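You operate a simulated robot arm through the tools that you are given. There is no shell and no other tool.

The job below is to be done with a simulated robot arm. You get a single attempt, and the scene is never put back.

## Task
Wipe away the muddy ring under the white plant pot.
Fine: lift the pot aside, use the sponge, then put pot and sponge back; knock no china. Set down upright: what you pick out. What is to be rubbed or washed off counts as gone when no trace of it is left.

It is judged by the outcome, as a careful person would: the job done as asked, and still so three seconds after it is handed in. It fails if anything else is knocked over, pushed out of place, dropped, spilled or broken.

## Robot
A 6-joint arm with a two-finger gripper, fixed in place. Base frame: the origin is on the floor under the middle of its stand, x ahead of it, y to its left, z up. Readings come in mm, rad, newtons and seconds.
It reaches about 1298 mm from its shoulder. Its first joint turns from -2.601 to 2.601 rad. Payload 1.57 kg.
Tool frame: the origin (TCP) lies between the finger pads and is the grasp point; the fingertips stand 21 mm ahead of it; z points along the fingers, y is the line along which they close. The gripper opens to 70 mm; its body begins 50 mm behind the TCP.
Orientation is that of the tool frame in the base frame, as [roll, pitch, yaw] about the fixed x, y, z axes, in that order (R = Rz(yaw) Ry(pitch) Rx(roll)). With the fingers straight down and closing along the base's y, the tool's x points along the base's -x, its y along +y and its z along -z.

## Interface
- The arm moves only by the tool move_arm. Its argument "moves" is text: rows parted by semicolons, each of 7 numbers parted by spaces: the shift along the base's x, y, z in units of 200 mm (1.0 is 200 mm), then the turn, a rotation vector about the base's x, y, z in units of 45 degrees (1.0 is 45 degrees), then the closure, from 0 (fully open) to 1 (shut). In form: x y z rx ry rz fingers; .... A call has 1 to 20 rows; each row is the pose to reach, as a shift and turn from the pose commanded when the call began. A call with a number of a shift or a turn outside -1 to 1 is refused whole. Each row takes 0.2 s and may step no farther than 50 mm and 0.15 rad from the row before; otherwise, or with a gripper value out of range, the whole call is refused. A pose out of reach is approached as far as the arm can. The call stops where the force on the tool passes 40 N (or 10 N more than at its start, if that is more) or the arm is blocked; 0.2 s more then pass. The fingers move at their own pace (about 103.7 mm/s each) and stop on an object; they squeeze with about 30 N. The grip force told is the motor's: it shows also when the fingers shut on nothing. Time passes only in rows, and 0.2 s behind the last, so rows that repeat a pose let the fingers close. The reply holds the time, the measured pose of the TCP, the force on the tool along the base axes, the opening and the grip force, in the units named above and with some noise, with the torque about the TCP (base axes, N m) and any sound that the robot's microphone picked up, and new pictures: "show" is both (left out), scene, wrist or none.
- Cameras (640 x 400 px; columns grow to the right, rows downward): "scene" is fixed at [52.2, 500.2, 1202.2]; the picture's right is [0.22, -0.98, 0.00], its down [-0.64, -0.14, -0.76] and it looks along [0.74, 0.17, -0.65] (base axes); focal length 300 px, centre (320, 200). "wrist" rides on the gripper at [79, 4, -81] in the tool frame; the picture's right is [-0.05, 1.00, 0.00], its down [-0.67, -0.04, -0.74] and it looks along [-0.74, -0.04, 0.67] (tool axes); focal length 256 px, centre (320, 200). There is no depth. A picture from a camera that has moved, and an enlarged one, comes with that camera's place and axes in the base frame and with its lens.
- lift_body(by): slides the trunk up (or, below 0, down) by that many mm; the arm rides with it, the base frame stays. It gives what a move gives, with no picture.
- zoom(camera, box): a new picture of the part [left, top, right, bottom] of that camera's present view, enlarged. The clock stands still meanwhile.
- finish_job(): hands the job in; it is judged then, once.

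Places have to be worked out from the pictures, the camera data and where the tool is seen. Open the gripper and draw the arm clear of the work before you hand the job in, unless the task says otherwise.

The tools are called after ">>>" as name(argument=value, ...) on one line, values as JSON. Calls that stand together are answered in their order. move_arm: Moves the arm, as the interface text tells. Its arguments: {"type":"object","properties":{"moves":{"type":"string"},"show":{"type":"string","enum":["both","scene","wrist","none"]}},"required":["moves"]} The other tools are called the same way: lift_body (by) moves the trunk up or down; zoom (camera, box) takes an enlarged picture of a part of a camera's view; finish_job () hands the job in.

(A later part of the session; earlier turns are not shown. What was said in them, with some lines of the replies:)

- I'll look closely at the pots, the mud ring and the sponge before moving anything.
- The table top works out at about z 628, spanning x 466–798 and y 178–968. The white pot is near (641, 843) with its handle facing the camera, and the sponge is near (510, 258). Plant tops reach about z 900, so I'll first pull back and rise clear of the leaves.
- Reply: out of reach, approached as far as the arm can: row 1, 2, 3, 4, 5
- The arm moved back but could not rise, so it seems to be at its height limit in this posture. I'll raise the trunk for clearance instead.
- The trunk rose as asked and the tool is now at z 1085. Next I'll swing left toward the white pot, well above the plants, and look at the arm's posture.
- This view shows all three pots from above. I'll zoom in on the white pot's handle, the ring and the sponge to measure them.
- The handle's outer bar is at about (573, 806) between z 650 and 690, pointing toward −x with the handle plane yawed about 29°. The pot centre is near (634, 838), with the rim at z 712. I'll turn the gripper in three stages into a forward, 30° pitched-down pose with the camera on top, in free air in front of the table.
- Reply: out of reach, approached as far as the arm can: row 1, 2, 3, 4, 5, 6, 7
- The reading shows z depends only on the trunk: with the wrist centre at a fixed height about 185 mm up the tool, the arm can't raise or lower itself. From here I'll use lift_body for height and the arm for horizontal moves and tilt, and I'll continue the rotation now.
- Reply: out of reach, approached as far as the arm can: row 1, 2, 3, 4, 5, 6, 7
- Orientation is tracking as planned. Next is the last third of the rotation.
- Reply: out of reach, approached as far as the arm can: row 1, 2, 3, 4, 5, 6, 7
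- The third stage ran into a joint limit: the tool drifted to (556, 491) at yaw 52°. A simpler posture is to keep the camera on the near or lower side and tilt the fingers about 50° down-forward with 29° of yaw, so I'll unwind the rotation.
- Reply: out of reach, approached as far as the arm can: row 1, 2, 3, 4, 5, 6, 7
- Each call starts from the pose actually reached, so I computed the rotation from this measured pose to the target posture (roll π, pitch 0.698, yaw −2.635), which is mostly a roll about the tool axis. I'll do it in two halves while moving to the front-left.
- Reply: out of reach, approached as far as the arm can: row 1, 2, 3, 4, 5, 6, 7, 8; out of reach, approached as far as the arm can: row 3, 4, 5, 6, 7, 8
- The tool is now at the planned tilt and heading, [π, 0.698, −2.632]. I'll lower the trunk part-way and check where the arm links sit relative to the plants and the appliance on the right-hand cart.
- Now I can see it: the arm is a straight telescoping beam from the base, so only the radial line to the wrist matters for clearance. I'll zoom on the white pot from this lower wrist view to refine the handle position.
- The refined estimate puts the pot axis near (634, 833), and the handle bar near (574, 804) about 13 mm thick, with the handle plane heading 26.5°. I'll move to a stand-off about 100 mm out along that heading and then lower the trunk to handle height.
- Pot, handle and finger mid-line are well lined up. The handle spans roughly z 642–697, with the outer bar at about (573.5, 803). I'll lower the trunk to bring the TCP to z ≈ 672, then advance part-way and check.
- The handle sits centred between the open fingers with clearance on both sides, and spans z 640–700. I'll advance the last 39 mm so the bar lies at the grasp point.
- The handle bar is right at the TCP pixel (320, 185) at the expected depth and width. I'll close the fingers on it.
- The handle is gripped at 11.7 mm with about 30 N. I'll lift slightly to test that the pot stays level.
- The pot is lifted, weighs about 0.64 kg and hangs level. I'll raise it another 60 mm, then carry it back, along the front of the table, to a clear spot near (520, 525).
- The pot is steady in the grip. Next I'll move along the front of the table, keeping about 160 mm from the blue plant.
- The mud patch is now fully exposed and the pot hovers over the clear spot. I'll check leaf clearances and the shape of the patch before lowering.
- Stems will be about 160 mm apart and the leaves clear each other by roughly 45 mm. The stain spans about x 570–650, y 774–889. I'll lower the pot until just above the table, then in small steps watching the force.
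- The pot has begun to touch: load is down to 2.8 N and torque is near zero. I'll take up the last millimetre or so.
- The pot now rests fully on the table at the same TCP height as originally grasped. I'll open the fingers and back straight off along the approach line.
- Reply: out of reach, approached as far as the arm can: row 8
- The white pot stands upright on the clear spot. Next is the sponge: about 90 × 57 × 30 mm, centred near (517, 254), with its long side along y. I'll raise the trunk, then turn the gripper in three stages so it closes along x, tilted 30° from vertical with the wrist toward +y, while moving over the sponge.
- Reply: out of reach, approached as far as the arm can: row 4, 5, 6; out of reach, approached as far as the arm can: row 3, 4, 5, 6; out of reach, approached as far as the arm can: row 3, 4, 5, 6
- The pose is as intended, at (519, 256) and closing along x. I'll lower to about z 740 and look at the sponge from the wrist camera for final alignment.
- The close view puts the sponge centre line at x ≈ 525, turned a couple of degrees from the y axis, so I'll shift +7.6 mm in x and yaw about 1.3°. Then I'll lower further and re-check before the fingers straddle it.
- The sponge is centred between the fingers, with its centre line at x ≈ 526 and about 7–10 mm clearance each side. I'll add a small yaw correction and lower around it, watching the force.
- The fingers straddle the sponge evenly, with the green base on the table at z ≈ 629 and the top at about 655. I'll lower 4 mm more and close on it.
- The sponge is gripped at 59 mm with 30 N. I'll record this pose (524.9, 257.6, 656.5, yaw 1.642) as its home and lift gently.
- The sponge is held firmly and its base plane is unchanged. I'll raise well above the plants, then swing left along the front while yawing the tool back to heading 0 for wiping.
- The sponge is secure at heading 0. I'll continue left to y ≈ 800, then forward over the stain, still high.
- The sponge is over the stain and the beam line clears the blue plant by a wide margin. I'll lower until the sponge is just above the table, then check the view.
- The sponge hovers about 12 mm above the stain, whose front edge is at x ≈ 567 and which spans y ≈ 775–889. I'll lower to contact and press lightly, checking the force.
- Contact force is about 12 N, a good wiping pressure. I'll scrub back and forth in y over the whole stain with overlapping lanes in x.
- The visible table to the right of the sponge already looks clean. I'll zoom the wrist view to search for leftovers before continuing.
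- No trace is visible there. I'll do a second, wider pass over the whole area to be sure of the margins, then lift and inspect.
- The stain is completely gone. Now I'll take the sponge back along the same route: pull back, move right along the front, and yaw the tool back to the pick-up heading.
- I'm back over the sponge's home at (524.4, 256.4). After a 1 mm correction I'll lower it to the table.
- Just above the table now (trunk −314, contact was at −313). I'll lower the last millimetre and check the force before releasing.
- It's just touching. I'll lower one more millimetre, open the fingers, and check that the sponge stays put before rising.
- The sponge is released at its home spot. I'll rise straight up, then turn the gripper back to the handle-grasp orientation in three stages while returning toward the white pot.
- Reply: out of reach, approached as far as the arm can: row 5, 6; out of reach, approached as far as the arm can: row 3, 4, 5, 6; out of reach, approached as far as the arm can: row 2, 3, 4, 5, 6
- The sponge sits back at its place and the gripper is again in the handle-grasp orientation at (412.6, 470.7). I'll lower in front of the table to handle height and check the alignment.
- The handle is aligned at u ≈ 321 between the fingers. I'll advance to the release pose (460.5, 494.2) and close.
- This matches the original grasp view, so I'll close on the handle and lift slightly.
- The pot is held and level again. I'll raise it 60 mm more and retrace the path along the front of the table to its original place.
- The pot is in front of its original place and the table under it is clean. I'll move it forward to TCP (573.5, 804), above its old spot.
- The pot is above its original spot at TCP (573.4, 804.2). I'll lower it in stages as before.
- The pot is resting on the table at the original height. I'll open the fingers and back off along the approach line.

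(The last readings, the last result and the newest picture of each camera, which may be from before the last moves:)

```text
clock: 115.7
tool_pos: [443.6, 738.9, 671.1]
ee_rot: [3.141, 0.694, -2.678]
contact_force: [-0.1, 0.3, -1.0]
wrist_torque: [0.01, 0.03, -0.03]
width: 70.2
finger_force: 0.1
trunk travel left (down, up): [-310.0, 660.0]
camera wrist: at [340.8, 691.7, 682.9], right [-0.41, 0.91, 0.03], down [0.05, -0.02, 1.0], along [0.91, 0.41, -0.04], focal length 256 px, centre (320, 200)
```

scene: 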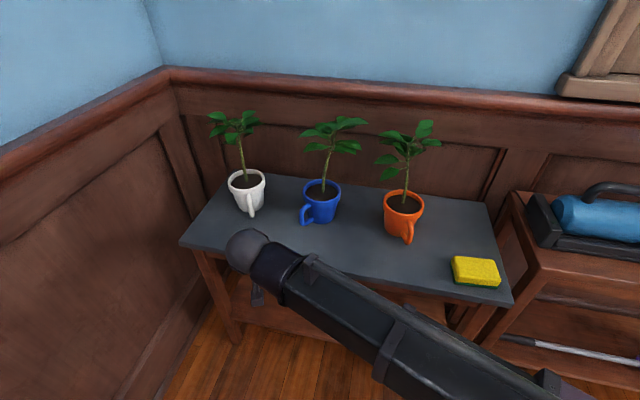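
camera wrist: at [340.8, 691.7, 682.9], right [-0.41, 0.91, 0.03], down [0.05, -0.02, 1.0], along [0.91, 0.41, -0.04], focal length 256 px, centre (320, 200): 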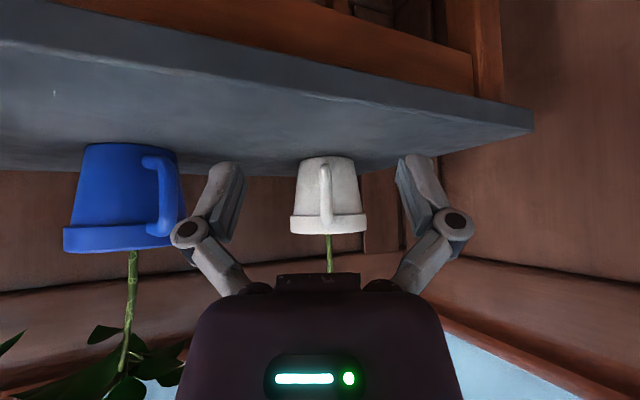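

Everything is back in place. I'll raise the arm clear and compare close-ups of the pot and sponge with the starting pictures.

>>> lift_body(by=420)

>>> move_arm(moves="0 -0.2 0 0 0 0 0; 0 -0.4 0 0 0 0 0; 0 -0.5 0 0 0 0 0", show="scene")

>>> zoom(camera="scene", box=[220, 160, 284, 230])

>>> zoom(camera="scene", box=[360, 180, 520, 320])

```text
refused: 420 is not a number from -400 to 400
```

```text
clock: 116.5
tool_pos: [445.6, 638.4, 672.1]
ee_rot: [-3.141, 0.693, -2.677]
contact_force: [0.6, 0.0, 0.1]
wrist_torque: [0.0, 0.0, 0.03]
width: 69.9
finger_force: 0.0
trunk travel left (down, up): [-310.0, 660.0]
```

scene: 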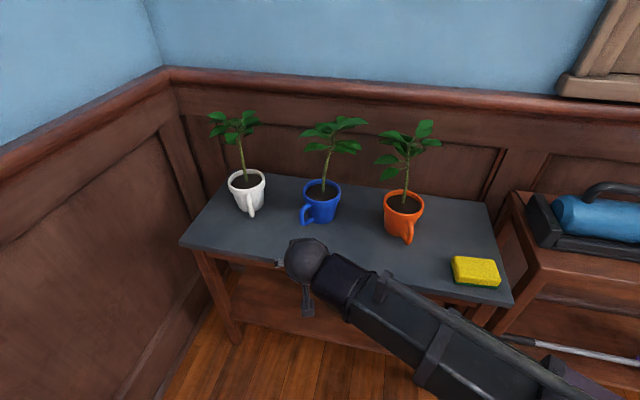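

```text
5.71 times, centred on (252, 195) of scene
camera zoom: at [52.2, 500.2, 1202.2], right [0.22, -0.98, 0.0], down [-0.64, -0.14, -0.76], along [0.74, 0.17, -0.65], focal length 1714 px, centre (709, 229)
```

zoom: 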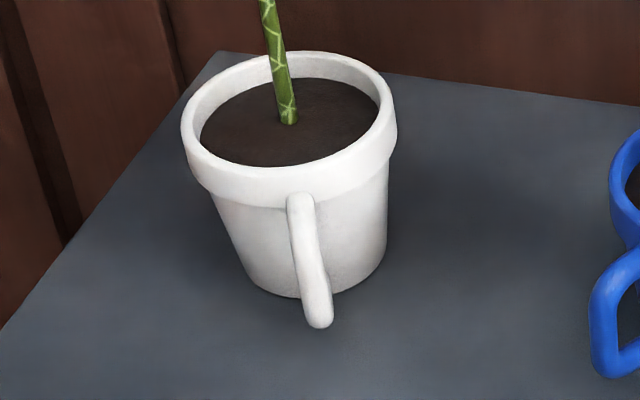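

```text
2.86 times, centred on (440, 250) of scene
camera zoom: at [52.2, 500.2, 1202.2], right [0.22, -0.98, 0.0], down [-0.64, -0.14, -0.76], along [0.74, 0.17, -0.65], focal length 857 px, centre (-23, 57)
```

zoom: 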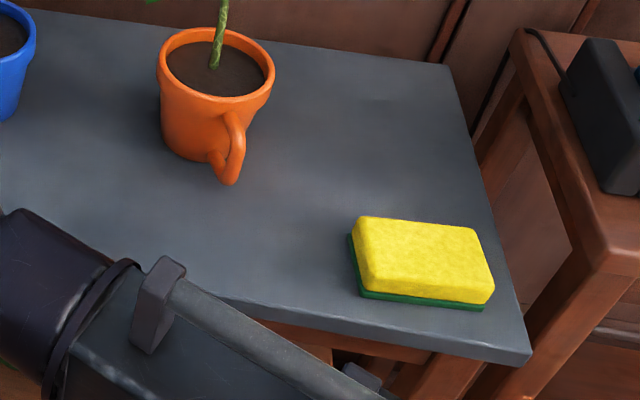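

Pot and sponge match the starting pictures, with no mud left and the other pots unmoved. The 420 mm lift was refused because the limit is 400, so I'll raise by 300 to draw the arm clear of the table.

>>> lift_body(by=300)

>>> move_arm(moves="0 -0.2 0 0 0 0 0; 0 -0.4 0 0 0 0 0; 0 -0.5 0 0 0 0 0; 0 -0.5 0 0 0 0 0", show="both")

>>> zoom(camera="scene", box=[180, 100, 340, 240])

```text
clock: 119.5
tool_pos: [444.0, 639.3, 971.3]
ee_rot: [-3.141, 0.695, -2.679]
contact_force: [-0.1, 0.5, -0.2]
wrist_torque: [-0.02, -0.01, -0.02]
width: 70.0
finger_force: 0.0
trunk travel left (down, up): [-610.0, 360.0]
```

```text
clock: 120.5
tool_pos: [444.4, 539.8, 972.0]
ee_rot: [-3.14, 0.695, -2.678]
contact_force: [1.1, 0.8, 0.4]
wrist_torque: [0.01, -0.01, 0.0]
width: 70.1
finger_force: 0.0
trunk travel left (down, up): [-610.0, 360.0]
camera wrist: at [340.9, 492.9, 983.0], right [-0.41, 0.91, 0.03], down [0.05, -0.02, 1.0], along [0.91, 0.41, -0.04], focal length 256 px, centre (320, 200)
```

scene: 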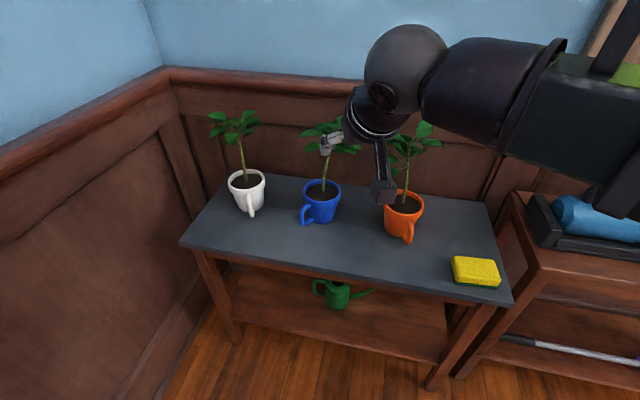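
wrist: 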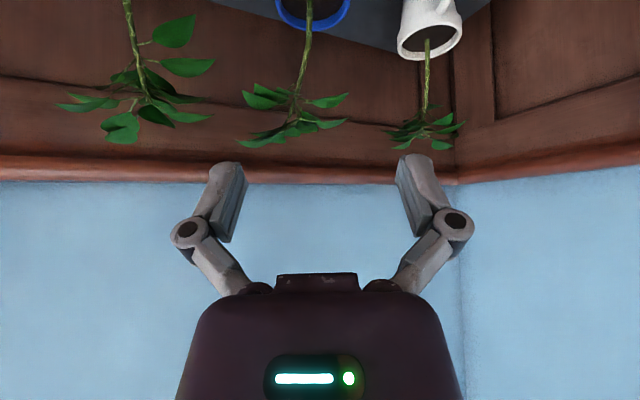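

```text
2.86 times, centred on (260, 170) of scene
camera zoom: at [52.2, 500.2, 1202.2], right [0.22, -0.98, 0.0], down [-0.64, -0.14, -0.76], along [0.74, 0.17, -0.65], focal length 857 px, centre (491, 286)
```

zoom: 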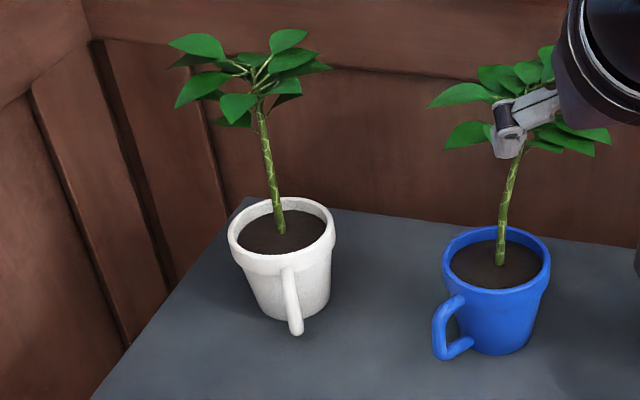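

The table is clean, the white pot stands upright in its original place, and the sponge is back. The other pots are untouched, and the arm is raised clear with the gripper open, so I'm handing the job in.

>>> finish_job()

```text
The job is handed in.
```

The muddy ring under the white pot is gone; the last close-ups show no trace of it on the table. I've handed the job in, but no verdict came back.

- **White pot:** I lifted it by the handle, set it aside while I wiped, then put it back upright where it had been.
- **Sponge:** I went over the stain in two overlapping passes and put the sponge back in its original place, with the green side down as before.
- **Everything else:** the blue and orange pots look unmoved in the final pictures. Nothing was knocked or dropped.

The gripper is open, and the arm is raised above and in front of the table.
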